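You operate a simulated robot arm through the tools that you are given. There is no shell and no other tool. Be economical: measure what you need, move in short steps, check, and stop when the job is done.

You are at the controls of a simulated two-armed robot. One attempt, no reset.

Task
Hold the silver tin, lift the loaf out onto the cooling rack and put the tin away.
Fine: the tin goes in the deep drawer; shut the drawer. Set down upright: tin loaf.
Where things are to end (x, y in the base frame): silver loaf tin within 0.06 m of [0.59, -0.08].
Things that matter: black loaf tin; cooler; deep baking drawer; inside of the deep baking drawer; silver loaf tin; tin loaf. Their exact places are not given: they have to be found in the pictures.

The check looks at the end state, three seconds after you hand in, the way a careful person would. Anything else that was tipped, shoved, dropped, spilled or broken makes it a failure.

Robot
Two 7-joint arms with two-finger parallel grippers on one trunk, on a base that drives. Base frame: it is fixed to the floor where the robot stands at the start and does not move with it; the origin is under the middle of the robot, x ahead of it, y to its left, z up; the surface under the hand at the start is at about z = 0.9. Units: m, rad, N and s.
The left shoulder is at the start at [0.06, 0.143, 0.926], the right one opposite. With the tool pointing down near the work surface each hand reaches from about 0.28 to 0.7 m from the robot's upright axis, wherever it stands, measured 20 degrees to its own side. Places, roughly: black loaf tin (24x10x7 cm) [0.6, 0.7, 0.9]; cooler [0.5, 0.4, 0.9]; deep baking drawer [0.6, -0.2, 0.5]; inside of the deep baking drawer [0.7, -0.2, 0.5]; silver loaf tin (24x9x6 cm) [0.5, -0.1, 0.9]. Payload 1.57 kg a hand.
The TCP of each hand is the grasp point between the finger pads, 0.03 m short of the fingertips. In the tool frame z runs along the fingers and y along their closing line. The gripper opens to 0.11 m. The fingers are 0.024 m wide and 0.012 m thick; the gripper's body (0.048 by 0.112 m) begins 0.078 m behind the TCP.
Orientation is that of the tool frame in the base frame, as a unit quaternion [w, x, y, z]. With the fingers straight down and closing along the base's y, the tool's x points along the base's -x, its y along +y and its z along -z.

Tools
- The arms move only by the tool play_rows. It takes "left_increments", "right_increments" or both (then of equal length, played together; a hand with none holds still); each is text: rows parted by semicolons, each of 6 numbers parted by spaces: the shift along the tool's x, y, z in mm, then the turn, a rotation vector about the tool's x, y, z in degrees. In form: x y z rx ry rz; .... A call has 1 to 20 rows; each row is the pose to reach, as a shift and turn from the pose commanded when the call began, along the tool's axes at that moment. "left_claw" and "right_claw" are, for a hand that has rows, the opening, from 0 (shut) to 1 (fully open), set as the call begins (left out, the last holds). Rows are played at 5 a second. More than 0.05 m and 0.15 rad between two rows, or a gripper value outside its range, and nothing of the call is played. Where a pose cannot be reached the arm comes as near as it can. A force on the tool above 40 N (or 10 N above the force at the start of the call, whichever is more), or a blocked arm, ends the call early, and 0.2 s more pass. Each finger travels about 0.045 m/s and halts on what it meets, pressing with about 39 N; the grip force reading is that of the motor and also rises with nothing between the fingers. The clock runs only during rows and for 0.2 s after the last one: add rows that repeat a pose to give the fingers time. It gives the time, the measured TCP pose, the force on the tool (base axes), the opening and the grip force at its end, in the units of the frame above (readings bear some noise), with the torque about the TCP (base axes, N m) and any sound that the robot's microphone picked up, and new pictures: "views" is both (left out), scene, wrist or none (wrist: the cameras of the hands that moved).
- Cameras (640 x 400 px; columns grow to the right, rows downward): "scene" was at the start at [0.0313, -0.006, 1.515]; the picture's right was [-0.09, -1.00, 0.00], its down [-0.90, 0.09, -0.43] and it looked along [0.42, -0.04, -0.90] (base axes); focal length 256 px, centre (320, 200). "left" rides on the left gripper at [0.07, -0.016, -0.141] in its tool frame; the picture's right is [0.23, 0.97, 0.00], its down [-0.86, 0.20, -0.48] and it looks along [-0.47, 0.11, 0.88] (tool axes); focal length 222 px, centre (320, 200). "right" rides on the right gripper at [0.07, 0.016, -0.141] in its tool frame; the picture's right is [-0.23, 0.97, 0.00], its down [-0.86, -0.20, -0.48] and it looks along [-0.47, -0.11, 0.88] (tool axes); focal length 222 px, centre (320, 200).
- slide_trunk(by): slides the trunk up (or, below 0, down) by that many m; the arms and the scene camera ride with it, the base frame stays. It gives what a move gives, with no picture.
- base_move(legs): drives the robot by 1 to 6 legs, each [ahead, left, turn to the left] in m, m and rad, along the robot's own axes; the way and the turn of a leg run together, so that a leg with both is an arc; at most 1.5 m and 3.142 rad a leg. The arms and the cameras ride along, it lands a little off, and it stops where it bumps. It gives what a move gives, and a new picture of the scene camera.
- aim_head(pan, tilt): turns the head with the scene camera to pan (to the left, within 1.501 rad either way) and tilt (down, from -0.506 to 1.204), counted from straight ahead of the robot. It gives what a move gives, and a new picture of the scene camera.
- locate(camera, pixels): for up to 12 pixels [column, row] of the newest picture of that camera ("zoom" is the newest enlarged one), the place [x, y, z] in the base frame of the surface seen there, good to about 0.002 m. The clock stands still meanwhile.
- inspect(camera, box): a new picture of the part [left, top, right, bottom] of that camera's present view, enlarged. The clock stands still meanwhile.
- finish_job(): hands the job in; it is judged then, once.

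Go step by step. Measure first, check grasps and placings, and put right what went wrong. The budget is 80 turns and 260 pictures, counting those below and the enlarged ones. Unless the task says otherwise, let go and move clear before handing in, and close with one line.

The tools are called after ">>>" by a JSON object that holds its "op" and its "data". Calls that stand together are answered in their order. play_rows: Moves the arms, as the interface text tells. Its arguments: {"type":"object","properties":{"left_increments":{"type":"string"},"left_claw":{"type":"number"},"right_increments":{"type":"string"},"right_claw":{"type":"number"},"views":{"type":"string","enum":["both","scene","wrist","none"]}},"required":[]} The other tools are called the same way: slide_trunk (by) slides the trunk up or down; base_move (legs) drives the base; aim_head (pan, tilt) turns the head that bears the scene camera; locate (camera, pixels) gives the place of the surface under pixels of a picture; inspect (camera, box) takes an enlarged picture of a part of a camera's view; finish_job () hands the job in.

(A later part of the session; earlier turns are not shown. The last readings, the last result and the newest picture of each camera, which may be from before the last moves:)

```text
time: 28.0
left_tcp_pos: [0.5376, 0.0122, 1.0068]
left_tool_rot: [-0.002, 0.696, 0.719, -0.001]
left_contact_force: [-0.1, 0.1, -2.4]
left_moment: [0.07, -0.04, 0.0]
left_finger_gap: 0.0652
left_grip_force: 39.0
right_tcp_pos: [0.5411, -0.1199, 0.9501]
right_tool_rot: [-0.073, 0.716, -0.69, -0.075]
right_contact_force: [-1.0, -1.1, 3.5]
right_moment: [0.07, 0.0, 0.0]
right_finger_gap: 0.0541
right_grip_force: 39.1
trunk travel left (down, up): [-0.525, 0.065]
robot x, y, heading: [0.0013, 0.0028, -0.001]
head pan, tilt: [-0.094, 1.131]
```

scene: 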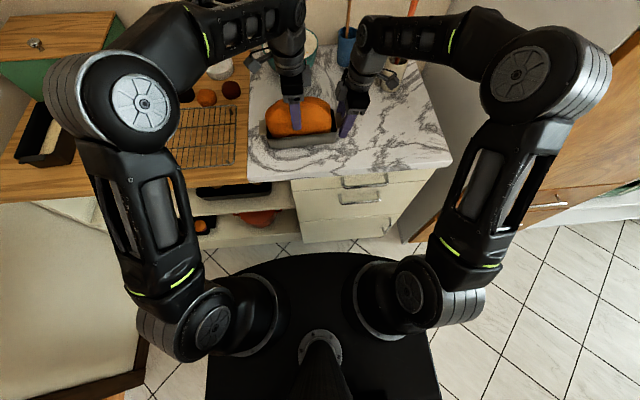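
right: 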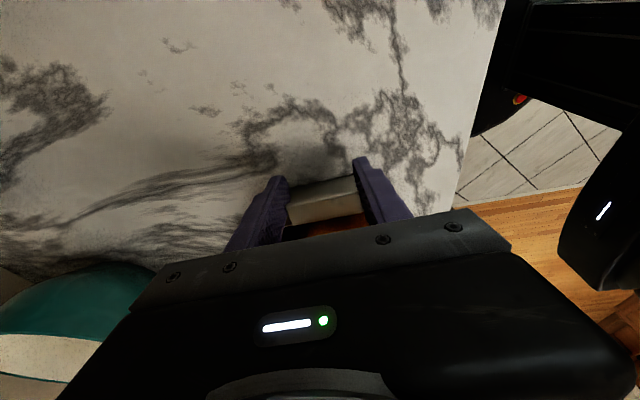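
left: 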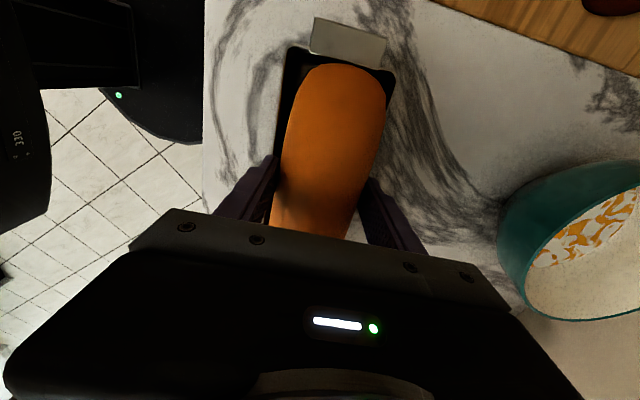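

The loaf is rising with the grip steady at 0.065. I'll carry on up.

>>> {"op": "play_rows", "data": {"left_increments": "0 0 -15 0 0 0; 0 0 -30 0 0 0; 0 0 -45 0 0 0; 0 0 -60 0 0 0; 0 0 -70 0 0 0; 0 0 -70 0 0 0", "views": "both"}}

```text
time: 29.4
left_tcp_pos: [0.5378, 0.0125, 1.0665]
left_tool_rot: [0.0, 0.695, 0.719, -0.001]
left_contact_force: [-0.2, 0.6, -2.8]
left_moment: [0.06, 0.02, -0.01]
left_finger_gap: 0.0653
left_grip_force: 39.3
left hand out of reach, approached as far as the arm can: row 5, 6
right_tcp_pos: [0.5407, -0.1196, 0.9505]
right_tool_rot: [-0.072, 0.716, -0.691, -0.075]
right_contact_force: [-0.2, 0.7, 2.9]
right_moment: [-0.04, 0.03, -0.03]
right_finger_gap: 0.0542
right_grip_force: 39.3
trunk travel left (down, up): [-0.525, 0.065]
robot x, y, heading: [-0.0, 0.0042, 0.002]
head pan, tilt: [-0.094, 1.131]
```

scene: 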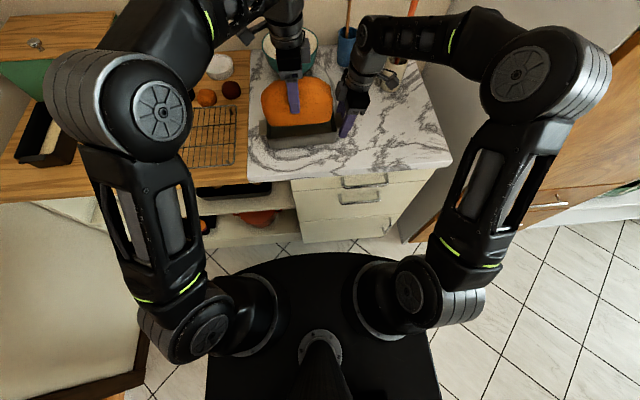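
left: 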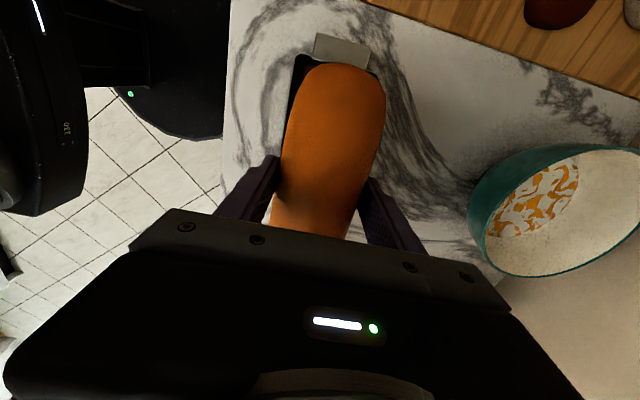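

The loaf is lifted about 80 mm and is above the tin rim. I'll carry it left over the rack.

>>> {"op": "play_rows", "data": {"left_increments": "40 3 0 0 0 0; 80 6 0 0 0 0; 120 9 0 0 0 0; 160 12 0 0 0 0; 200 15 0 0 0 0; 240 18 0 0 0 0; 280 20 0 0 0 0; 322 23 0 0 0 0; 322 23 0 0 0 0", "views": "both"}}

```text
time: 31.4
left_tcp_pos: [0.5493, 0.3373, 1.0683]
left_tool_rot: [-0.001, 0.695, 0.719, -0.002]
left_contact_force: [-0.3, -0.1, -3.4]
left_moment: [0.07, 0.0, 0.04]
left_finger_gap: 0.0651
left_grip_force: 39.2
right_tcp_pos: [0.5414, -0.1199, 0.9505]
right_tool_rot: [-0.073, 0.715, -0.691, -0.074]
right_contact_force: [-0.3, 0.1, 2.2]
right_moment: [0.1, 0.02, 0.02]
right_finger_gap: 0.0543
right_grip_force: 38.5
trunk travel left (down, up): [-0.525, 0.065]
robot x, y, heading: [0.0012, 0.0008, -0.003]
head pan, tilt: [-0.094, 1.131]
```

scene: 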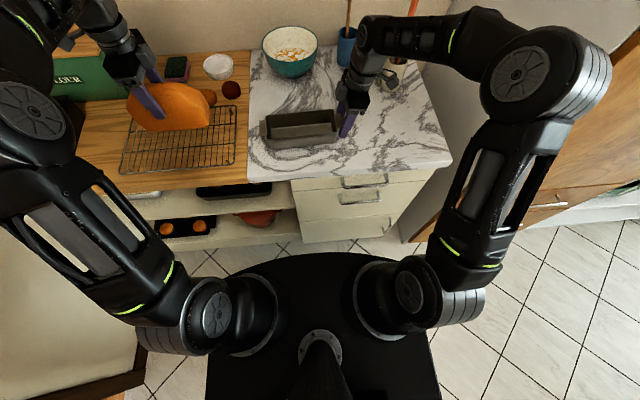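
left: 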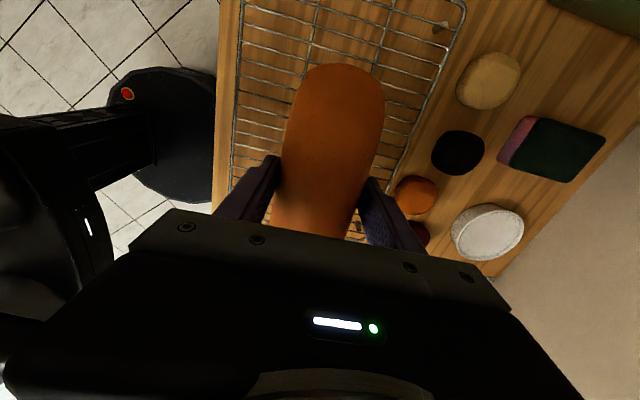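

The loaf is over the rack. I'll measure the rack edges and wire height before lowering.

>>> {"op": "locate", "data": {"camera": "left", "pixels": [[240, 60], [233, 170], [464, 10], [420, 120], [400, 172], [402, 58], [270, 84]]}}

>>> {"op": "locate", "data": {"camera": "scene", "pixels": [[121, 173], [233, 164], [236, 106], [210, 125], [208, 105], [172, 166], [130, 125], [205, 166], [153, 138]]}}

>>> {"op": "inspect", "data": {"camera": "scene", "box": [100, 60, 260, 190]}}

```text
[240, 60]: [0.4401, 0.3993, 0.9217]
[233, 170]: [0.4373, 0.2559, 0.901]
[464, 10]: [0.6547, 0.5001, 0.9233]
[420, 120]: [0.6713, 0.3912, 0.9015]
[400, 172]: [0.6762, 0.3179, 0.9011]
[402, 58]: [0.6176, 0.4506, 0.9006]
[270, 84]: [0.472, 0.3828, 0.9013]
```

```text
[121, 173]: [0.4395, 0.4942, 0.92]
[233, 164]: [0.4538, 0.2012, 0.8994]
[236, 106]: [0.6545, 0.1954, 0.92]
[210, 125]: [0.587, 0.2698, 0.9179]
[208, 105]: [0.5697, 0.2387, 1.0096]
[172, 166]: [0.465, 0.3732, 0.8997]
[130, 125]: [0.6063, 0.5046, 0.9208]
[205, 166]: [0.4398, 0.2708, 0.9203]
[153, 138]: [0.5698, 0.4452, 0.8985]
```

```text
3.08 times, centred on (180, 125) of scene
```

zoom: 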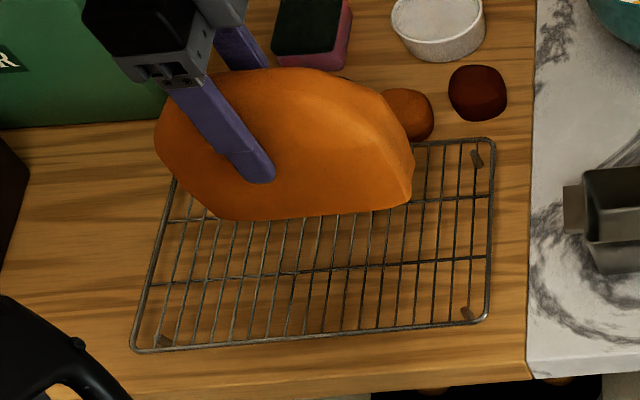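

Rack top is z≈0.921, x 0.44–0.655, y 0.195–0.50, and the loaf is well placed within it. Its bottom touches at TCP≈1.005, so I'll lower gently.

>>> {"op": "play_rows", "data": {"left_increments": "10 0 15 0 0 0; 10 0 30 0 0 0; 10 0 42 0 0 0; 10 0 50 0 0 0; 10 0 56 0 0 0; 10 0 60 0 0 0; 10 0 62 0 0 0; 10 0 62 0 0 0", "views": "both"}}

```text
time: 33.2
left_tcp_pos: [0.5487, 0.345, 1.0048]
left_tool_rot: [-0.001, 0.695, 0.719, 0.0]
left_contact_force: [-0.8, -0.4, -2.1]
left_moment: [0.01, -0.05, 0.0]
left_finger_gap: 0.0653
left_grip_force: 39.1
right_tcp_pos: [0.5404, -0.1194, 0.9484]
right_tool_rot: [-0.073, 0.715, -0.691, -0.075]
right_contact_force: [-0.1, 0.5, 3.1]
right_moment: [-0.05, -0.01, -0.02]
right_finger_gap: 0.0537
right_grip_force: 38.9
trunk travel left (down, up): [-0.525, 0.065]
robot x, y, heading: [-0.0014, 0.0017, 0.004]
head pan, tilt: [-0.094, 1.131]
```

scene: 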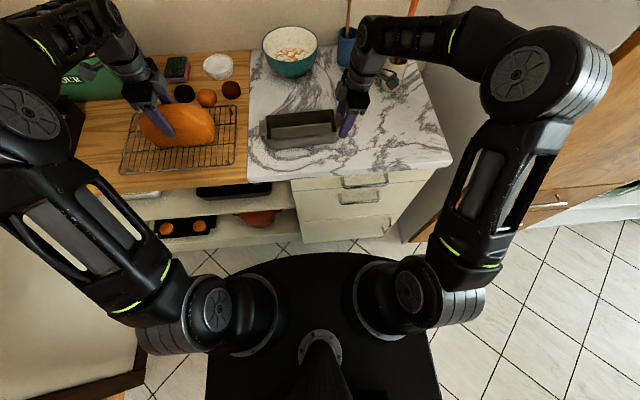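
left: 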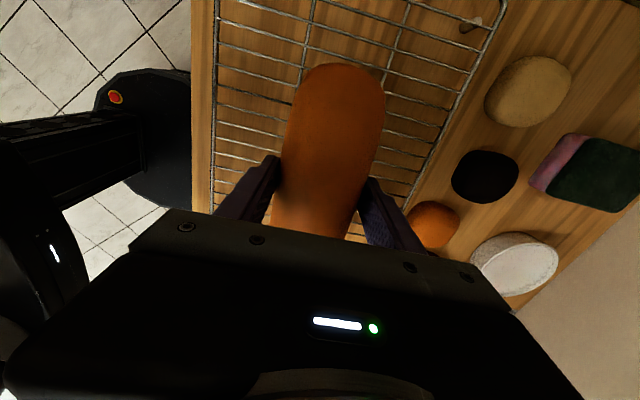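

The weight is still partly on the hand (−2.1 N), so I'll lower a few mm more.

>>> {"op": "play_rows", "data": {"left_increments": "0 0 1 0 0 0; 0 0 2 0 0 0; 0 0 3 0 0 0; 0 0 3 0 0 0", "views": "none"}}

>>> {"op": "inspect", "data": {"camera": "scene", "box": [110, 70, 250, 190]}}

```text
time: 34.2
left_tcp_pos: [0.5469, 0.3457, 1.0043]
left_tool_rot: [0.0, 0.695, 0.719, 0.0]
left_contact_force: [0.3, 3.4, 22.8]
left_moment: [-0.42, 0.44, -0.35]
left_finger_gap: 0.0652
left_grip_force: 38.8
right_tcp_pos: [0.5381, -0.119, 0.9503]
right_tool_rot: [-0.073, 0.716, -0.69, -0.076]
right_contact_force: [-0.5, -0.5, 1.4]
right_moment: [-0.19, -0.05, 0.0]
right_finger_gap: 0.0542
right_grip_force: 38.9
trunk travel left (down, up): [-0.525, 0.065]
robot x, y, heading: [-0.0019, 0.0008, 0.003]
head pan, tilt: [-0.094, 1.131]
```

```text
3.33 times, centred on (180, 130) of scene
```

zoom: 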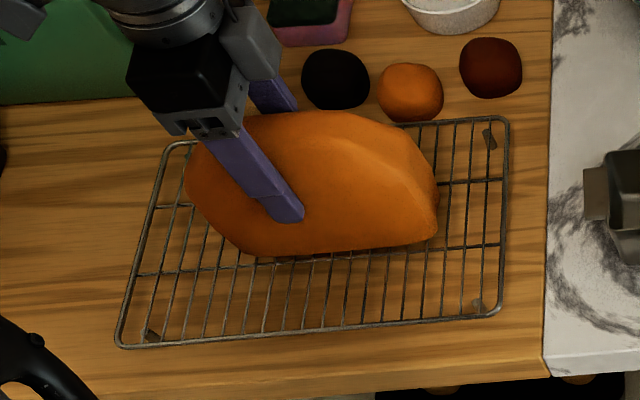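

The loaf is firmly seated. I'll ease off 2 mm, then open and rise clear.

>>> {"op": "play_rows", "data": {"left_increments": "0 0 -2 0 0 0; 0 0 -2 0 0 0; 0 0 -2 0 0 0; 0 0 -2 0 0 0; 0 0 -2 0 0 0; 0 0 -2 0 0 0; 0 0 -20 0 0 0; 0 0 -40 0 0 0; 0 0 -60 0 0 0; 0 0 -60 0 0 0", "left_claw": 1, "views": "both"}}

```text
time: 36.4
left_tcp_pos: [0.5493, 0.3449, 1.0618]
left_tool_rot: [-0.001, 0.695, 0.719, -0.002]
left_contact_force: [0.6, 0.1, -0.2]
left_moment: [0.0, -0.02, 0.03]
left_finger_gap: 0.1102
left_grip_force: 0.0
right_tcp_pos: [0.5404, -0.1194, 0.9499]
right_tool_rot: [-0.072, 0.715, -0.691, -0.075]
right_contact_force: [0.3, -0.3, 0.9]
right_moment: [-0.02, -0.05, -0.04]
right_finger_gap: 0.0542
right_grip_force: 39.3
trunk travel left (down, up): [-0.525, 0.065]
robot x, y, heading: [-0.0024, -0.0005, -0.005]
head pan, tilt: [-0.094, 1.131]
```

scene: 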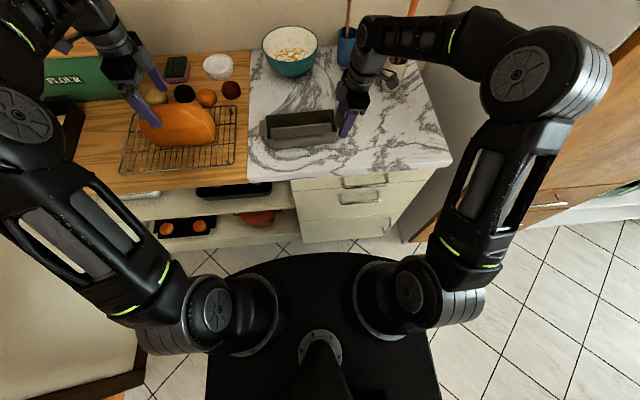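
left: 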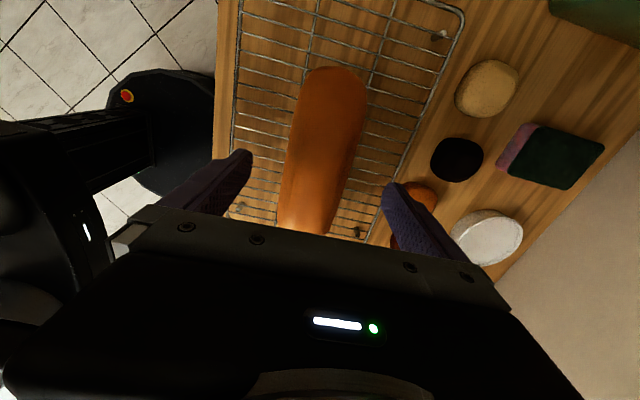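

The loaf rests upright on the rack. Now the left hand goes to the empty tin's centre (0.537, 0.003), since it will carry the tin.

>>> {"op": "play_rows", "data": {"left_increments": "-40 -3 0 0 0 0; -80 -6 0 0 0 0; -120 -9 0 0 0 0; -160 -12 0 0 0 0; -200 -15 0 0 0 0; -240 -18 10 0 0 0; -280 -21 20 0 0 0; -320 -24.4 30 0 0 0; -340 -24.4 35 0 0 0; -340 -24.4 35 0 0 0", "views": "both"}}

```text
time: 38.6
left_tcp_pos: [0.5361, 0.0033, 1.0269]
left_tool_rot: [-0.002, 0.695, 0.719, -0.002]
left_contact_force: [0.5, 0.7, 0.6]
left_moment: [0.0, 0.0, -0.02]
left_finger_gap: 0.11
left_grip_force: 0.1
right_tcp_pos: [0.5402, -0.1194, 0.9501]
right_tool_rot: [-0.073, 0.715, -0.691, -0.075]
right_contact_force: [-0.4, -0.1, 0.0]
right_moment: [-0.11, 0.0, 0.02]
right_finger_gap: 0.0539
right_grip_force: 38.6
trunk travel left (down, up): [-0.525, 0.065]
robot x, y, heading: [0.0047, 0.002, -0.002]
head pan, tilt: [-0.094, 1.131]
```

scene: 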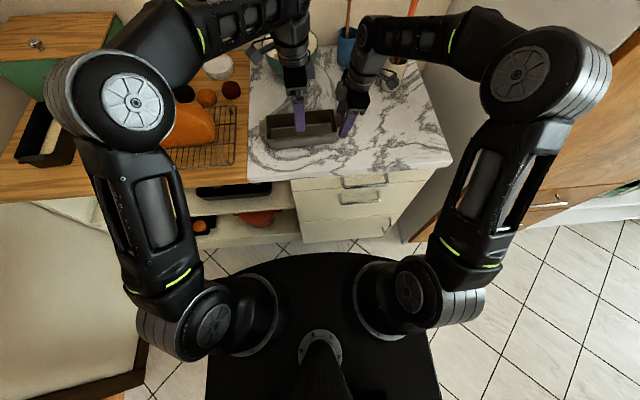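
left: 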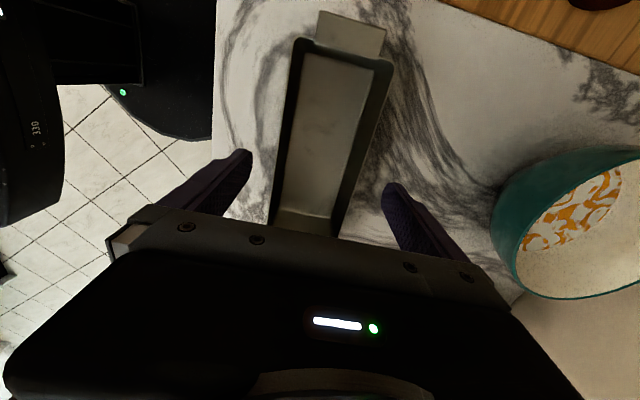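

The tin is empty and centred between the fingers. Descend, grip it, then release the lug with the right hand.

>>> {"op": "play_rows", "data": {"left_increments": "0 0 25 0 0 0; 0 0 50 0 0 0; 0 0 70 0 0 0; 0 0 82 0 0 0; 0 0 82 0 0 0", "views": "none"}}

>>> {"op": "play_rows", "data": {"left_increments": "0 0 0 0 0 0; 0 0 0 0 0 0; 0 0 0 0 0 0; 0 0 0 0 0 0; 0 0 0 0 0 0", "left_claw": 0.6, "views": "wrist"}}

```text
time: 39.8
left_tcp_pos: [0.537, 0.0027, 0.9447]
left_tool_rot: [-0.001, 0.694, 0.72, -0.001]
left_contact_force: [0.4, -0.4, -0.5]
left_moment: [-0.02, -0.03, 0.0]
left_finger_gap: 0.1101
left_grip_force: 0.1
right_tcp_pos: [0.54, -0.1202, 0.9499]
right_tool_rot: [-0.072, 0.716, -0.691, -0.075]
right_contact_force: [-0.8, 0.0, 0.8]
right_moment: [-0.03, 0.0, 0.03]
right_finger_gap: 0.054
right_grip_force: 38.9
trunk travel left (down, up): [-0.525, 0.065]
robot x, y, heading: [-0.0035, -0.0006, -0.004]
head pan, tilt: [-0.094, 1.131]
```

```text
time: 41.0
left_tcp_pos: [0.536, 0.0032, 0.946]
left_tool_rot: [-0.001, 0.696, 0.718, -0.002]
left_contact_force: [-1.0, 0.6, 0.2]
left_moment: [-0.02, 0.0, -0.05]
left_finger_gap: 0.0871
left_grip_force: 39.0
right_tcp_pos: [0.5408, -0.1199, 0.9499]
right_tool_rot: [-0.072, 0.715, -0.691, -0.074]
right_contact_force: [0.3, -1.7, 0.5]
right_moment: [0.0, 0.01, -0.02]
right_finger_gap: 0.0538
right_grip_force: 38.8
trunk travel left (down, up): [-0.525, 0.065]
robot x, y, heading: [-0.0035, 0.0004, 0.001]
head pan, tilt: [-0.094, 1.131]
```

left: 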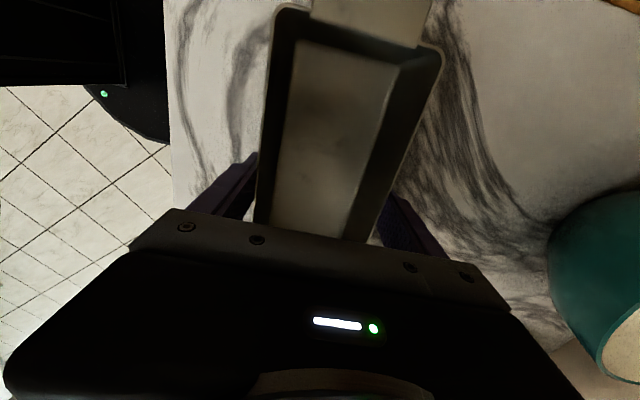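

The tin is in the left grip (0.087). Open the right hand, pull it away and up, and level it. Then the left lifts the tin a little.

>>> {"op": "play_rows", "data": {"right_increments": "0 0 0 0 0 0; 0 0 0 0 0 0; 0 0 0 0 0 0; 0 0 0 0 0 0; 20 0 -20 0 0 0; 40 0 -50 0 6 0; 60 0 -80 0 12 0; 90 20 -90 0 12 0; 110 50 -90 0 12 0; 130 80 -90 0 12 0; 130 80 -90 0 12 0", "right_claw": 1, "left_increments": "0 0 0 0 0 0; 0 0 0 0 0 0; 0 0 0 0 0 0; 0 0 0 0 0 0; 0 0 0 0 0 0; 0 0 0 0 0 0; 0 0 0 0 0 0; 0 0 -10 0 0 0; 0 0 -25 0 0 0; 10 0 -40 0 0 0; 20 0 -50 0 0 0", "views": "both"}}

```text
time: 43.4
left_tcp_pos: [0.5354, 0.0245, 0.9954]
left_tool_rot: [-0.001, 0.695, 0.719, -0.001]
left_contact_force: [-0.7, 0.1, -2.0]
left_moment: [-0.01, 0.03, 0.01]
left_finger_gap: 0.0872
left_grip_force: 39.2
right_tcp_pos: [0.4649, -0.2679, 1.0104]
right_tool_rot: [0.0, 0.72, -0.694, 0.0]
right_contact_force: [0.0, -0.2, 0.4]
right_moment: [0.0, 0.02, 0.0]
right_finger_gap: 0.1099
right_grip_force: 0.1
trunk travel left (down, up): [-0.525, 0.065]
robot x, y, heading: [0.0032, 0.0015, 0.004]
head pan, tilt: [-0.094, 1.131]
```

scene: 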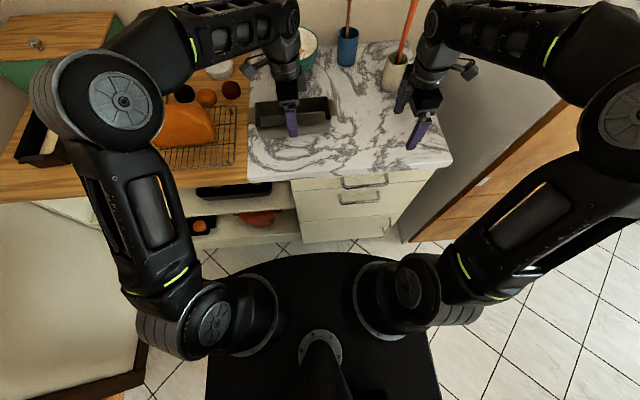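
right: 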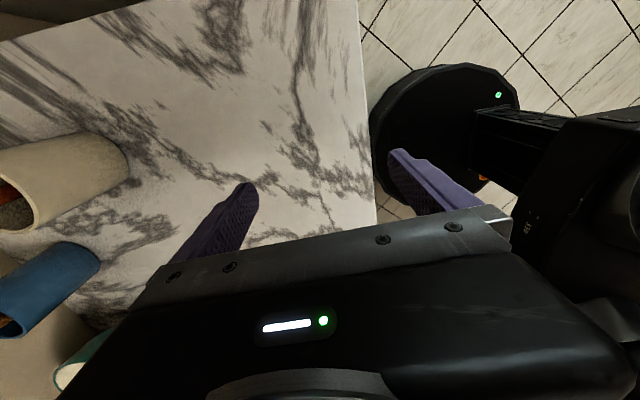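
left: 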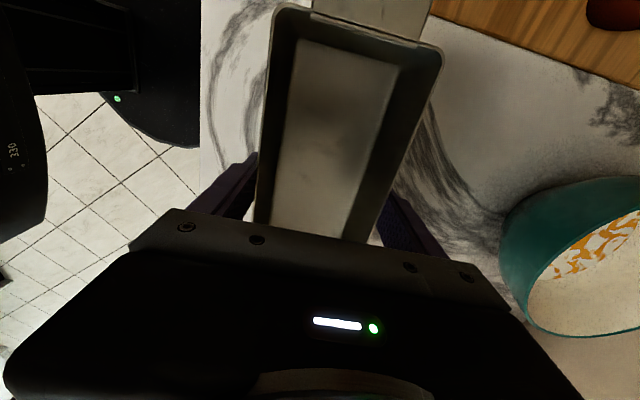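

The tin is clear of the counter. Before driving, I'll check the right-hand cabinetry and floor for room.

>>> {"op": "locate", "data": {"camera": "scene", "pixels": [[490, 180], [530, 170], [560, 120], [440, 235], [500, 250], [600, 300], [470, 225], [560, 240], [40, 330], [140, 300]]}}

>>> {"op": "aim_head", "data": {"pan": -1.2, "tilt": 0.7}}

```text
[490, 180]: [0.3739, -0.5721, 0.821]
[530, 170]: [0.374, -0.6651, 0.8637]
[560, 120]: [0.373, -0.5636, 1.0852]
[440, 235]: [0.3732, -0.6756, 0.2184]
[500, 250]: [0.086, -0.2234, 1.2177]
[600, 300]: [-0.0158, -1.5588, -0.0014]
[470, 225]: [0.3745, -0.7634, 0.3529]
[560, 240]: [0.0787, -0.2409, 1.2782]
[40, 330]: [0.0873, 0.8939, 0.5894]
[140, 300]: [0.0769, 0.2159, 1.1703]
```

```text
time: 44.7
left_tcp_pos: [0.5355, 0.0234, 0.9953]
left_tool_rot: [-0.001, 0.696, 0.718, -0.001]
left_contact_force: [-0.1, 0.1, -1.7]
left_moment: [0.03, 0.0, -0.03]
left_finger_gap: 0.0871
left_grip_force: 39.1
right_tcp_pos: [0.4653, -0.268, 1.011]
right_tool_rot: [0.0, 0.719, -0.695, 0.0]
right_contact_force: [-0.1, 0.3, 0.4]
right_moment: [0.0, 0.02, 0.0]
right_finger_gap: 0.11
right_grip_force: 0.0
trunk travel left (down, up): [-0.525, 0.065]
robot x, y, heading: [-0.0019, 0.0, 0.002]
head pan, tilt: [-1.201, 0.7]
```

scene: 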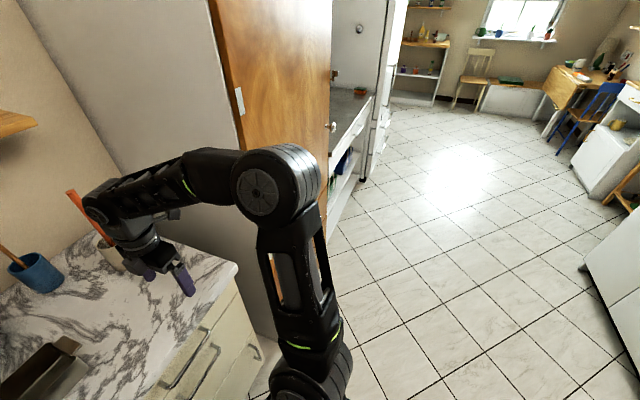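

The cabinet face is flush at x 0.374 and the floor to the right is free. I'll check the white furniture at (620,290), which is behind on the right.

>>> {"op": "locate", "data": {"camera": "scene", "pixels": [[590, 270], [638, 360], [600, 220], [600, 320]]}}

>>> {"op": "base_move", "data": {"legs": [[-0.35, 0, 0], [0, -0.18, 0]]}}

```text
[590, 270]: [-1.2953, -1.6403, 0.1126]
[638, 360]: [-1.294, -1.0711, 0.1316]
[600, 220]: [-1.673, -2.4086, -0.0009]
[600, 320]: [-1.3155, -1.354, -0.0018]
```

```text
time: 48.1
left_tcp_pos: [0.1857, -0.1574, 0.9955]
left_tool_rot: [-0.002, 0.695, 0.719, -0.001]
left_contact_force: [0.3, -0.7, -1.5]
left_moment: [0.07, -0.03, 0.02]
left_finger_gap: 0.0869
left_grip_force: 38.9
right_tcp_pos: [0.1161, -0.4492, 1.0099]
right_tool_rot: [-0.001, 0.72, -0.694, 0.0]
right_contact_force: [-0.2, 0.4, -0.2]
right_moment: [0.04, 0.03, 0.0]
right_finger_gap: 0.11
right_grip_force: 0.0
trunk travel left (down, up): [-0.525, 0.065]
robot x, y, heading: [-0.3493, -0.1816, 0.005]
head pan, tilt: [-1.201, 0.7]
```

scene: 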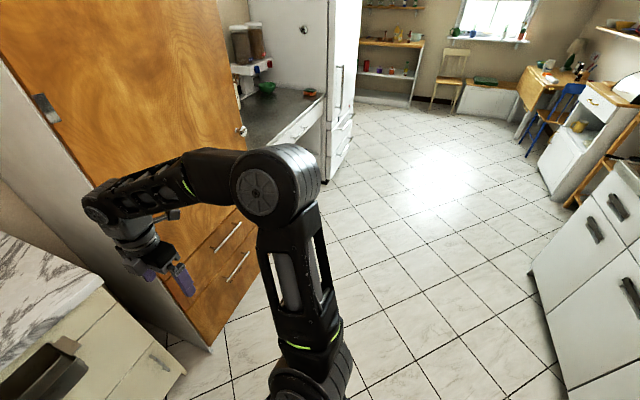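

There is plenty of room. I'll lower the trunk 0.25 m and aim the head at the drawers.

>>> {"op": "slide_trunk", "data": {"by": -0.25}}

>>> {"op": "aim_head", "data": {"pan": 0, "tilt": 0.75}}

```text
time: 50.7
left_tcp_pos: [0.1852, -0.1555, 0.7456]
left_tool_rot: [-0.002, 0.695, 0.719, -0.002]
left_contact_force: [-0.1, 0.5, -1.3]
left_moment: [0.02, 0.0, -0.03]
left_finger_gap: 0.087
left_grip_force: 38.9
right_tcp_pos: [0.1168, -0.4487, 0.7607]
right_tool_rot: [0.0, 0.72, -0.694, 0.0]
right_contact_force: [0.3, -0.2, 0.0]
right_moment: [0.01, 0.03, 0.01]
right_finger_gap: 0.1101
right_grip_force: 0.1
trunk travel left (down, up): [-0.275, 0.315]
robot x, y, heading: [-0.3479, -0.1834, -0.003]
head pan, tilt: [-1.201, 0.7]
```

```text
time: 52.1
left_tcp_pos: [0.1847, -0.1549, 0.746]
left_tool_rot: [-0.002, 0.695, 0.719, -0.002]
left_contact_force: [-0.7, -0.1, -2.1]
left_moment: [0.01, 0.02, -0.04]
left_finger_gap: 0.0871
left_grip_force: 38.9
right_tcp_pos: [0.1177, -0.4474, 0.7612]
right_tool_rot: [-0.001, 0.72, -0.694, 0.0]
right_contact_force: [0.1, -0.3, 0.8]
right_moment: [-0.01, 0.03, 0.01]
right_finger_gap: 0.1103
right_grip_force: 0.0
trunk travel left (down, up): [-0.275, 0.315]
robot x, y, heading: [-0.3517, -0.1793, 0.004]
head pan, tilt: [0.0, 0.75]
```

scene: 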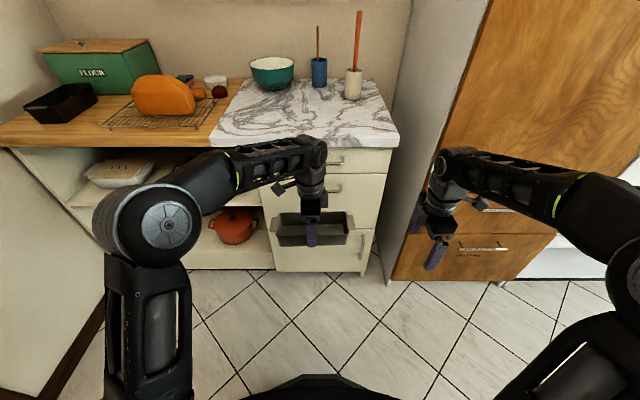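

The left arm holds the tin in front of the drawer. I'll move it up and left out of the way, and measure the handle.

>>> {"op": "locate", "data": {"camera": "scene", "pixels": [[335, 188], [340, 187], [330, 162], [380, 150], [375, 175], [370, 232], [340, 240], [300, 200]]}}

>>> {"op": "play_rows", "data": {"left_increments": "30 0 -15 0 0 0; 60 0 -30 0 0 0; 90 0 -50 0 0 0; 120 0 -70 0 0 0; 150 0 -85 0 0 0; 180 0 -90 0 0 0; 180 0 -90 0 0 0", "views": "scene"}}

```text
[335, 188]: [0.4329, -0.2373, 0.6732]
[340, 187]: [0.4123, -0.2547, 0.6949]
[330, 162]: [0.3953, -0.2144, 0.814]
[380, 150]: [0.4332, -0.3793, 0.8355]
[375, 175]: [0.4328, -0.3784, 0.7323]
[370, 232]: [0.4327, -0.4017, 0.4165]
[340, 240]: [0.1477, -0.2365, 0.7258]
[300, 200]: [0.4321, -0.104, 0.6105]
```

```text
time: 53.7
left_tcp_pos: [0.179, 0.0242, 0.8346]
left_tool_rot: [0.0, 0.695, 0.719, -0.001]
left_contact_force: [-0.3, -0.3, -2.2]
left_moment: [-0.01, -0.04, -0.02]
left_finger_gap: 0.087
left_grip_force: 39.0
right_tcp_pos: [0.1155, -0.4473, 0.7617]
right_tool_rot: [0.0, 0.72, -0.694, 0.001]
right_contact_force: [0.0, -0.7, -0.3]
right_moment: [-0.03, 0.01, -0.01]
right_finger_gap: 0.1099
right_grip_force: 0.0
trunk travel left (down, up): [-0.275, 0.315]
robot x, y, heading: [-0.3487, -0.1787, 0.0]
head pan, tilt: [0.0, 0.75]
```

scene: 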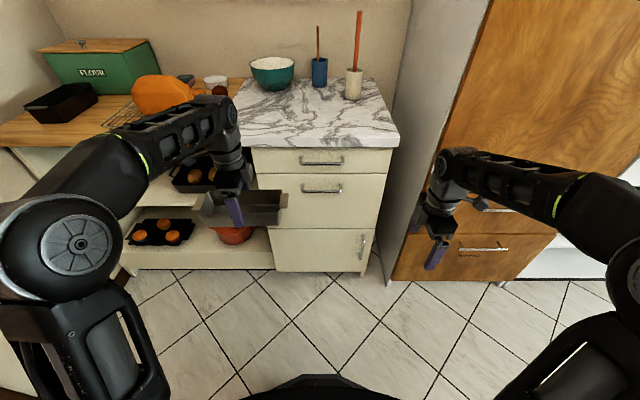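

>>> {"op": "inspect", "data": {"camera": "scene", "box": [240, 130, 400, 280]}}

>>> {"op": "locate", "data": {"camera": "scene", "pixels": [[304, 191], [322, 191], [340, 190], [305, 190], [322, 190], [338, 189], [320, 175], [300, 174], [320, 228], [256, 190], [383, 178], [360, 190]]}}

```text
2.67 times, centred on (320, 205) of scene
```

zoom: 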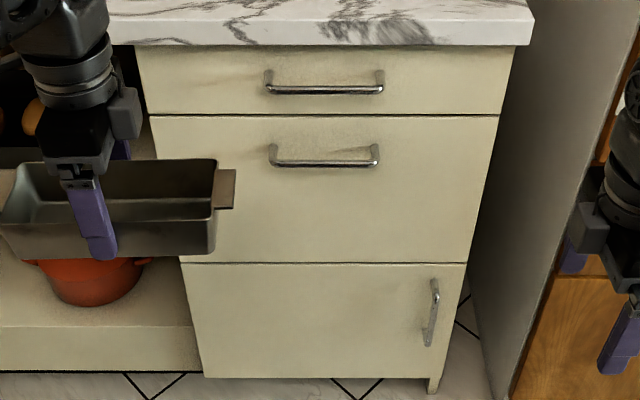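

```text
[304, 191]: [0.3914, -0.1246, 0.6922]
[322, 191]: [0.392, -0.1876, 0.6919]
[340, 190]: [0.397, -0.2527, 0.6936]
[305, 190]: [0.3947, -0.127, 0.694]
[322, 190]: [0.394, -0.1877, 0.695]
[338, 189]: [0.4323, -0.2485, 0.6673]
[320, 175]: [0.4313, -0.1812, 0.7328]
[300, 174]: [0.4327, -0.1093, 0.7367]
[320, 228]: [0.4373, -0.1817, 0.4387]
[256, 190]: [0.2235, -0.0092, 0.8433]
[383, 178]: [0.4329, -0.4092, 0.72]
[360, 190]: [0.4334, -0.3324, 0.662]
```

The bar is at x≈0.394, y −0.12 to −0.255, z≈0.691, and the front's top edge is z≈0.735. I'll turn the right hand to point forward with fingers above and below, and bring it to x 0.30 in front of the handle.

>>> {"op": "play_rows", "data": {"right_increments": "-10 -10 4 8 0 0; -25 -25 10 16 0 0; -45 -42 18 24 0 0; -65 -58 25 32 0 0; -90 -75 32 40 0 0; -115 -92 38 48 0 0; -140 -110 45 56 0 0; -165 -130 52 64 0 0; -190 -148 58 72 0 0; -215 -165 65 80 0 0; -235 -180 70 86 0 0; -253 -194 72 90 0 0; -253 -194 72 90 0 0", "right_claw": 0.7, "views": "both"}}

```text
time: 56.5
left_tcp_pos: [0.1803, 0.0244, 0.8356]
left_tool_rot: [-0.001, 0.695, 0.719, -0.001]
left_contact_force: [-0.6, 0.2, -0.9]
left_moment: [0.0, -0.03, -0.02]
left_finger_gap: 0.0872
left_grip_force: 39.1
right_tcp_pos: [0.3007, -0.1884, 0.6895]
right_tool_rot: [0.509, -0.509, 0.491, -0.491]
right_contact_force: [-0.2, 0.4, -0.1]
right_moment: [-0.04, 0.02, 0.03]
right_finger_gap: 0.077
right_grip_force: 0.1
trunk travel left (down, up): [-0.275, 0.315]
robot x, y, heading: [-0.3493, -0.179, -0.002]
head pan, tilt: [0.0, 0.75]
```

scene: 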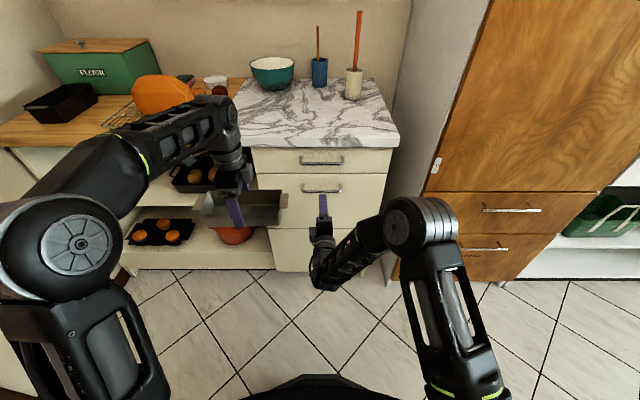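
right: 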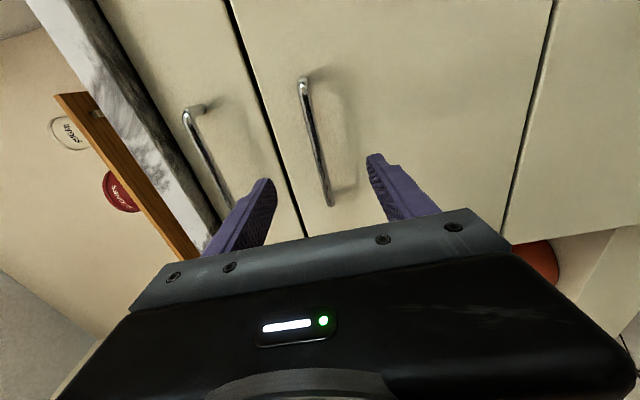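

The bar (305–333, 85–200) lies between the fingers. Advance 85 mm, then close.

>>> {"op": "play_rows", "data": {"right_increments": "0 0 25 0 0 0; 0 0 50 0 0 0; 0 0 70 0 0 0; 0 0 85 0 0 0; 0 0 85 0 0 0", "views": "wrist"}}

>>> {"op": "play_rows", "data": {"right_increments": "0 0 0 0 0 0; 0 0 0 0 0 0; 0 0 0 0 0 0; 0 0 0 0 0 0; 0 0 0 0 0 0; 0 0 0 0 0 0", "right_claw": 0, "views": "wrist"}}

```text
time: 57.7
left_tcp_pos: [0.1794, 0.0235, 0.8348]
left_tool_rot: [-0.001, 0.695, 0.719, -0.002]
left_contact_force: [-0.6, 0.4, -1.3]
left_moment: [0.04, -0.01, -0.04]
left_finger_gap: 0.0867
left_grip_force: 39.2
right_tcp_pos: [0.3871, -0.1853, 0.6891]
right_tool_rot: [0.509, -0.509, 0.491, -0.491]
right_contact_force: [-0.1, 0.6, 0.3]
right_moment: [0.0, -0.01, -0.03]
right_finger_gap: 0.077
right_grip_force: 0.1
trunk travel left (down, up): [-0.275, 0.315]
robot x, y, heading: [-0.3487, -0.1807, -0.002]
head pan, tilt: [0.0, 0.75]
```

right: 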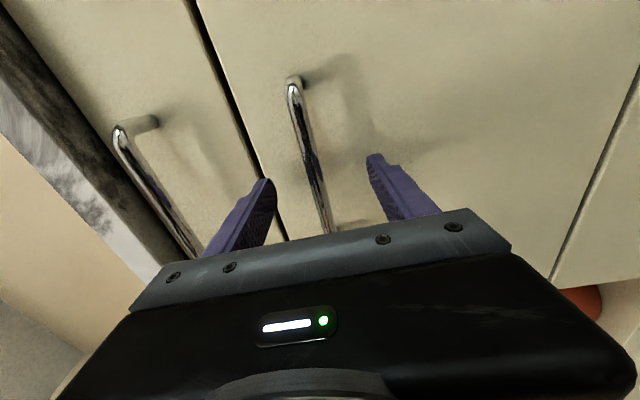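

```text
time: 59.1
left_tcp_pos: [0.1791, 0.024, 0.8353]
left_tool_rot: [0.0, 0.695, 0.719, 0.0]
left_contact_force: [-0.5, -0.4, -1.8]
left_moment: [0.0, 0.02, 0.0]
left_finger_gap: 0.0869
left_grip_force: 38.8
right_tcp_pos: [0.3855, -0.185, 0.6896]
right_tool_rot: [0.51, -0.509, 0.49, -0.491]
right_contact_force: [0.8, -0.2, 5.7]
right_moment: [-0.03, -0.08, 0.01]
right_finger_gap: 0.0118
right_grip_force: 29.7
trunk travel left (down, up): [-0.275, 0.315]
robot x, y, heading: [-0.3542, -0.1801, 0.003]
head pan, tilt: [0.0, 0.75]
```

right: 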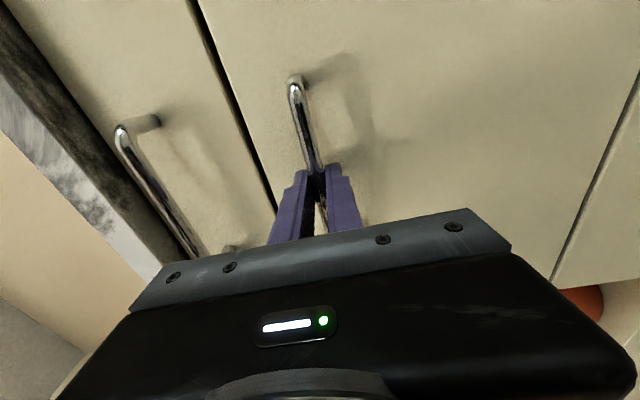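

The bar is gripped (gap 0.012). I'll pull the drawer open by driving back 0.34 m.

>>> {"op": "base_move", "data": {"legs": [[-0.1, 0, 0], [-0.24, 0, 0]]}}

```text
time: 61.6
left_tcp_pos: [-0.1621, 0.0243, 0.8367]
left_tool_rot: [0.0, 0.695, 0.719, -0.002]
left_contact_force: [-0.3, 1.1, -2.5]
left_moment: [0.01, 0.06, 0.01]
left_finger_gap: 0.0867
left_grip_force: 39.3
right_tcp_pos: [0.0442, -0.1858, 0.6904]
right_tool_rot: [0.51, -0.509, 0.49, -0.491]
right_contact_force: [-0.9, 3.8, 10.5]
right_moment: [-0.04, -0.07, 0.3]
right_finger_gap: 0.0119
right_grip_force: 29.2
trunk travel left (down, up): [-0.275, 0.315]
robot x, y, heading: [-0.6902, -0.1838, 0.0]
head pan, tilt: [0.0, 0.75]
```

scene: 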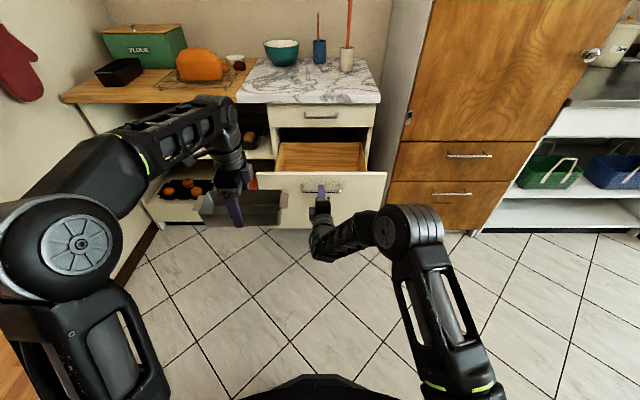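

The drawer came out about 0.34 m. Let me look inside and measure it.

>>> {"op": "inspect", "data": {"camera": "scene", "box": [240, 110, 400, 230]}}

>>> {"op": "locate", "data": {"camera": "scene", "pixels": [[262, 175], [383, 176], [284, 145], [360, 146], [320, 160], [300, 165], [340, 165], [320, 150], [281, 160], [363, 160], [320, 173], [320, 140]]}}

```text
3.33 times, centred on (320, 170) of scene
```

zoom: 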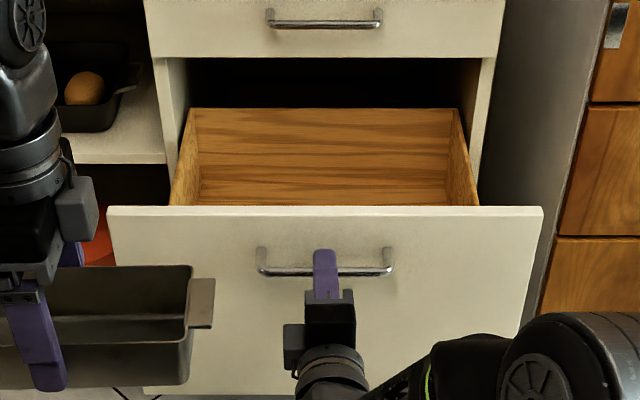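

```text
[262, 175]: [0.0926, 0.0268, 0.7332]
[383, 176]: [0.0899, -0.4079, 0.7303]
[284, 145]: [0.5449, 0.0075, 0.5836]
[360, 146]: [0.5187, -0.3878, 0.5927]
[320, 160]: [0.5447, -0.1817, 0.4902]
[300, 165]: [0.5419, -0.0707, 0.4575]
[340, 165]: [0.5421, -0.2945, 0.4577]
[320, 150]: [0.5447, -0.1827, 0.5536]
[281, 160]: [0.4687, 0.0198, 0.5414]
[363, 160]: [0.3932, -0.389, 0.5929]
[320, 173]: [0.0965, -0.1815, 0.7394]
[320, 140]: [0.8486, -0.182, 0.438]
```

The drawer interior is empty. Its inner y is about 0.01 to −0.39 and its back wall is at x 0.545. It moved 0.341, so the tin should go at open x≈0.26, y≈−0.085, long axis along x. I'll release the handle and move the right hand out to the side.

>>> {"op": "play_rows", "data": {"right_increments": "0 0 0 0 0 0; 0 0 0 0 0 0; 0 0 0 0 0 0; 0 0 -30 0 0 0; 0 0 -70 0 0 0; 0 0 -110 0 0 0; 30 0 -140 0 0 0; 65 0 -165 0 0 0; 105 0 -180 0 0 0; 150 0 -190 0 0 0; 195 0 -200 0 0 0; 240 0 -210 0 0 0; 280 0 -220 0 0 0; 320 0 -230 0 0 0; 320 0 -230 0 0 0", "right_claw": 0.5, "views": "scene"}}

>>> {"op": "locate", "data": {"camera": "scene", "pixels": [[320, 102], [290, 102], [322, 188], [320, 173], [262, 175], [383, 176]]}}

```text
time: 64.8
left_tcp_pos: [-0.161, 0.0229, 0.8349]
left_tool_rot: [-0.001, 0.695, 0.719, -0.001]
left_contact_force: [0.0, -0.8, -2.7]
left_moment: [0.03, 0.01, 0.01]
left_finger_gap: 0.0869
left_grip_force: 38.8
right_tcp_pos: [-0.1191, -0.4441, 0.6965]
right_tool_rot: [0.506, -0.506, 0.495, -0.493]
right_contact_force: [-0.5, 1.2, 0.7]
right_moment: [-0.04, -0.01, -0.02]
right_finger_gap: 0.0552
right_grip_force: 0.1
right hand out of reach, approached as far as the arm can: row 12, 13, 14, 15
trunk travel left (down, up): [-0.275, 0.315]
robot x, y, heading: [-0.6873, -0.1801, 0.004]
head pan, tilt: [0.0, 0.75]
```

scene: 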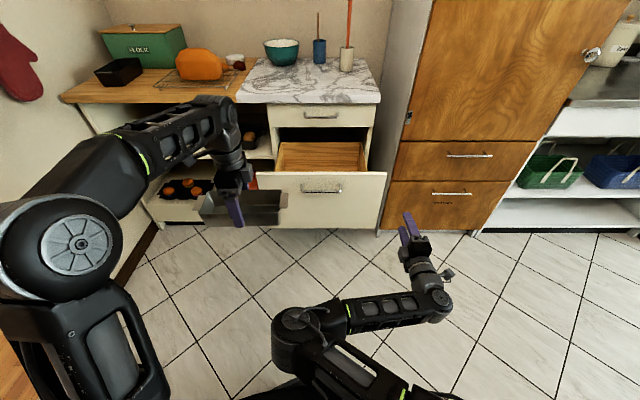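

```text
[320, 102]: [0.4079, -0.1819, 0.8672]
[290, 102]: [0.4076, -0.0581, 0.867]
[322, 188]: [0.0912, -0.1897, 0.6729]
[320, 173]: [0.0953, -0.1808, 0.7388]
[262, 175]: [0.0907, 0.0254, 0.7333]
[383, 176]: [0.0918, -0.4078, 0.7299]
```

The front face is at x 0.091, so the travel is 0.341. I'll tuck the right hand back, pointing down and higher, so it clears the drawer when I drive forward.

>>> {"op": "play_rows", "data": {"right_increments": "0 -10 -20 -8 0 0; 5 -20 -40 -16 0 0; 10 -30 -60 -24 0 0; 15 -40 -80 -32 0 0; 20 -50 -100 -40 0 0; 25 -60 -115 -48 0 0; 30 -70 -130 -56 0 0; 33 -80 -145 -64 0 0; 36 -90 -155 -72 0 0; 36 -100 -165 -80 0 0; 36 -100 -171 -88 0 0; 36 -100 -171 -90 0 0; 36 -100 -171 -90 0 0", "views": "scene"}}

```text
time: 66.3
left_tcp_pos: [-0.1609, 0.0232, 0.8364]
left_tool_rot: [0.0, 0.695, 0.719, -0.001]
left_contact_force: [0.6, -0.7, -2.4]
left_moment: [0.0, -0.01, -0.02]
left_finger_gap: 0.0871
left_grip_force: 39.2
right_tcp_pos: [-0.2587, -0.4323, 0.5034]
right_tool_rot: [0.308, -0.589, 0.653, -0.365]
right_contact_force: [0.4, 0.0, 0.3]
right_moment: [0.02, 0.01, -0.01]
right_finger_gap: 0.0549
right_grip_force: 0.1
right hand out of reach, approached as far as the arm can: row 1, 2, 3, 4, 5, 6, 7
trunk travel left (down, up): [-0.275, 0.315]
robot x, y, heading: [-0.692, -0.1785, 0.002]
head pan, tilt: [0.0, 0.75]
stopped in row 7 (right hand): the arm was blocked; the commanded pose is now the measured one
```

scene: 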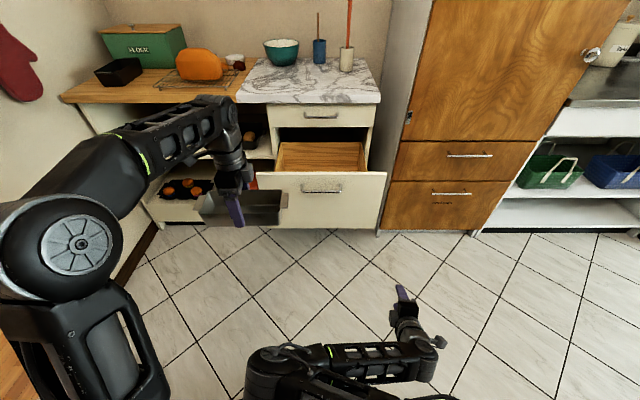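

The right arm's elbow has folded inward and blocked. I'll unwind by retracing to the forward-pointing pose in front of the drawer, then tuck it along the path it came by.

>>> {"op": "play_rows", "data": {"right_increments": "-4 -40 0 5.5 -1.5 -0.2; -8 -80 1 11 -3 -0.3; -12 -120 2 17 -4.6 -0.5; -16 -160 3 23 -6.4 -0.7; -20 -195 3 29 -8 -0.9; -22 -226 4 33.2 -9.2 -1; -60 -232 10 33.2 -9.2 -1; -100 -238 18 33.2 -9.2 -1; -140 -244 25 33.2 -9.2 -1; -180 -250 32 33.2 -9.2 -1; -220 -256 38 33.2 -9.2 -1; -260 -261 44 33.2 -9.2 -1; -260 -261 44 33.2 -9.2 -1", "views": "scene"}}

```text
time: 69.1
left_tcp_pos: [-0.1615, 0.022, 0.8356]
left_tool_rot: [-0.001, 0.695, 0.719, -0.002]
left_contact_force: [0.3, -0.8, -1.0]
left_moment: [-0.01, 0.01, -0.01]
left_finger_gap: 0.087
left_grip_force: 38.9
right_tcp_pos: [-0.0487, -0.1916, 0.6913]
right_tool_rot: [0.51, -0.508, 0.491, -0.491]
right_contact_force: [0.3, -0.2, -0.2]
right_moment: [0.03, -0.01, 0.01]
right_finger_gap: 0.055
right_grip_force: 0.0
trunk travel left (down, up): [-0.275, 0.315]
robot x, y, heading: [-0.6885, -0.1804, -0.004]
head pan, tilt: [0.0, 0.75]
```

scene: 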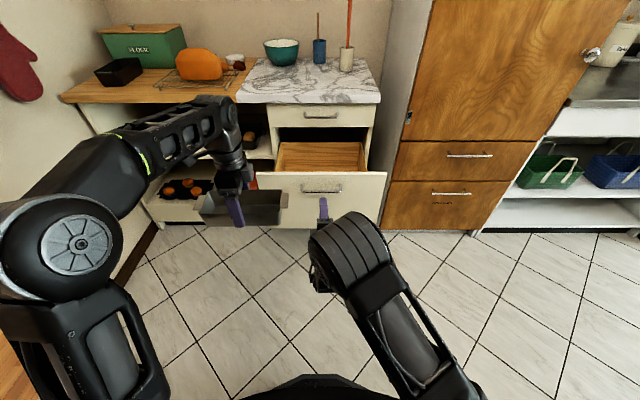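

The arm is back to the sane configuration. Now tuck it along the reverse of the original approach: rotate down while moving right, back and up.

>>> {"op": "play_rows", "data": {"right_increments": "18 -6 -14 -4 0 0; 38 -12 -29 -10 0 0; 63 -20 -46 -18 0 0; 88 -27 -64 -26 0 0; 113 -34 -84 -34 0 0; 138 -42 -102 -42 0 0; 163 -50 -119 -50 0 0; 188 -60 -136 -58 0 0; 208 -75 -152 -66 0 0; 228 -90 -163 -74 0 0; 243 -110 -170 -82 0 0; 260 -130 -175 -90 0 0; 260 -145 -175 -90 0 0; 260 -145 -175 -90 0 0", "views": "scene"}}

```text
time: 72.1
left_tcp_pos: [-0.1594, 0.0235, 0.8355]
left_tool_rot: [0.0, 0.696, 0.718, -0.001]
left_contact_force: [-0.3, 0.0, -0.9]
left_moment: [0.06, 0.0, 0.01]
left_finger_gap: 0.0869
left_grip_force: 39.3
right_tcp_pos: [-0.2154, -0.458, 0.8358]
right_tool_rot: [-0.001, 0.72, -0.694, -0.001]
right_contact_force: [-0.2, -0.2, 0.0]
right_moment: [-0.02, -0.02, -0.01]
right_finger_gap: 0.0548
right_grip_force: 0.1
trunk travel left (down, up): [-0.275, 0.315]
robot x, y, heading: [-0.6938, -0.1806, 0.005]
head pan, tilt: [0.0, 0.75]
```

scene: 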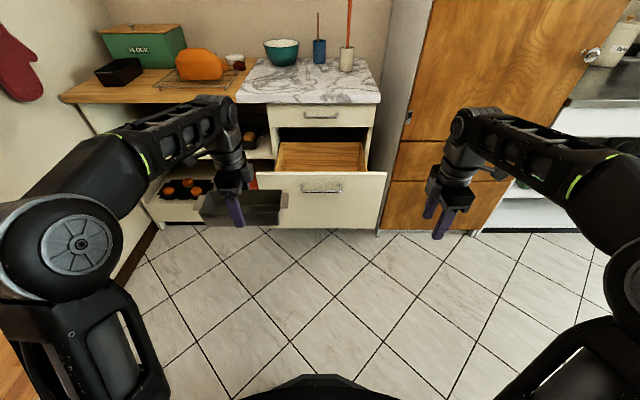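

Tucked properly. Now turn the left hand back to neutral, so the tin's long axis is along x, and bring it to y≈−0.085. The right moves a little further out.

>>> {"op": "play_rows", "data": {"left_increments": "-10 0 -3 0 0 -8; -20 0 -6 0 0 -16; -30 0 -10 0 0 -24; -40 0 -10 0 0 -32; -50 0 -10 0 0 -40; -60 0 -10 0 0 -48; -70 0 -10 0 0 -56; -80 0 -10 0 0 -64; -90 0 -10 0 0 -72; -100 0 -10 0 0 -80; -108 0 -10 0 0 -86; -108 0 -10 0 0 -86", "right_increments": "10 0 0 0 0 0; 20 0 0 0 0 0; 30 0 0 0 0 0; 40 0 0 0 0 0; 40 0 0 0 0 0; 40 0 0 0 0 0; 40 0 0 0 0 0; 40 0 0 0 0 0; 40 0 0 0 0 0; 40 0 0 0 0 0; 40 0 0 0 0 0; 40 0 0 0 0 0", "views": "both"}}

```text
time: 74.7
left_tcp_pos: [-0.1657, -0.0864, 0.8401]
left_tool_rot: [-0.003, 0.078, 0.997, -0.005]
left_contact_force: [0.5, 0.2, -0.9]
left_moment: [-0.01, 0.04, -0.02]
left_finger_gap: 0.087
left_grip_force: 39.6
left hand out of reach, approached as far as the arm can: row 5, 6, 7, 8, 9, 10, 11, 12
right_tcp_pos: [-0.2142, -0.4983, 0.8347]
right_tool_rot: [-0.002, 0.72, -0.694, 0.001]
right_contact_force: [-0.1, -0.1, -0.3]
right_moment: [-0.05, 0.0, 0.02]
right_finger_gap: 0.0548
right_grip_force: 0.0
trunk travel left (down, up): [-0.275, 0.315]
robot x, y, heading: [-0.6898, -0.1789, 0.004]
head pan, tilt: [0.0, 0.75]
```

scene: 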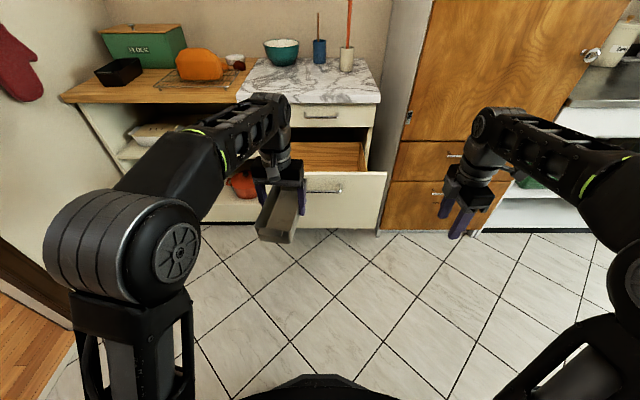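
right: 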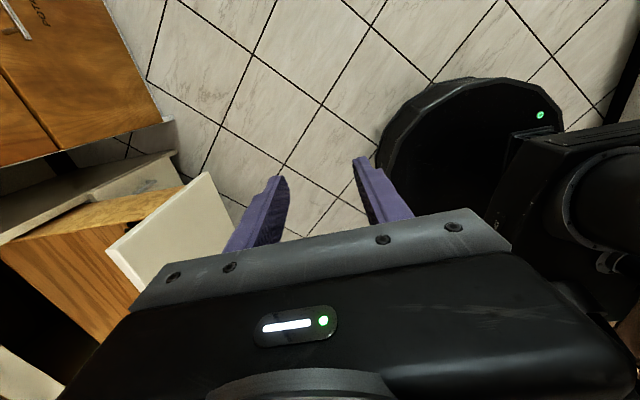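
left: 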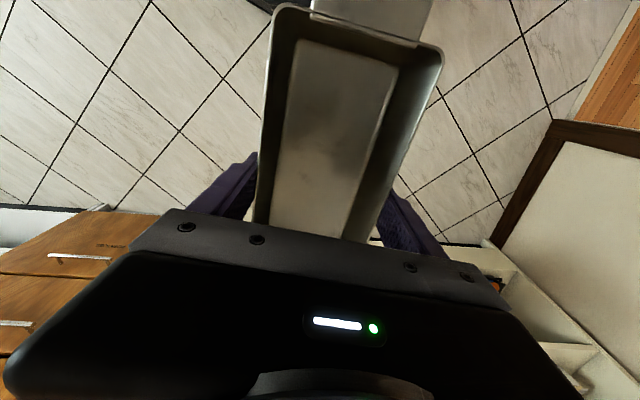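

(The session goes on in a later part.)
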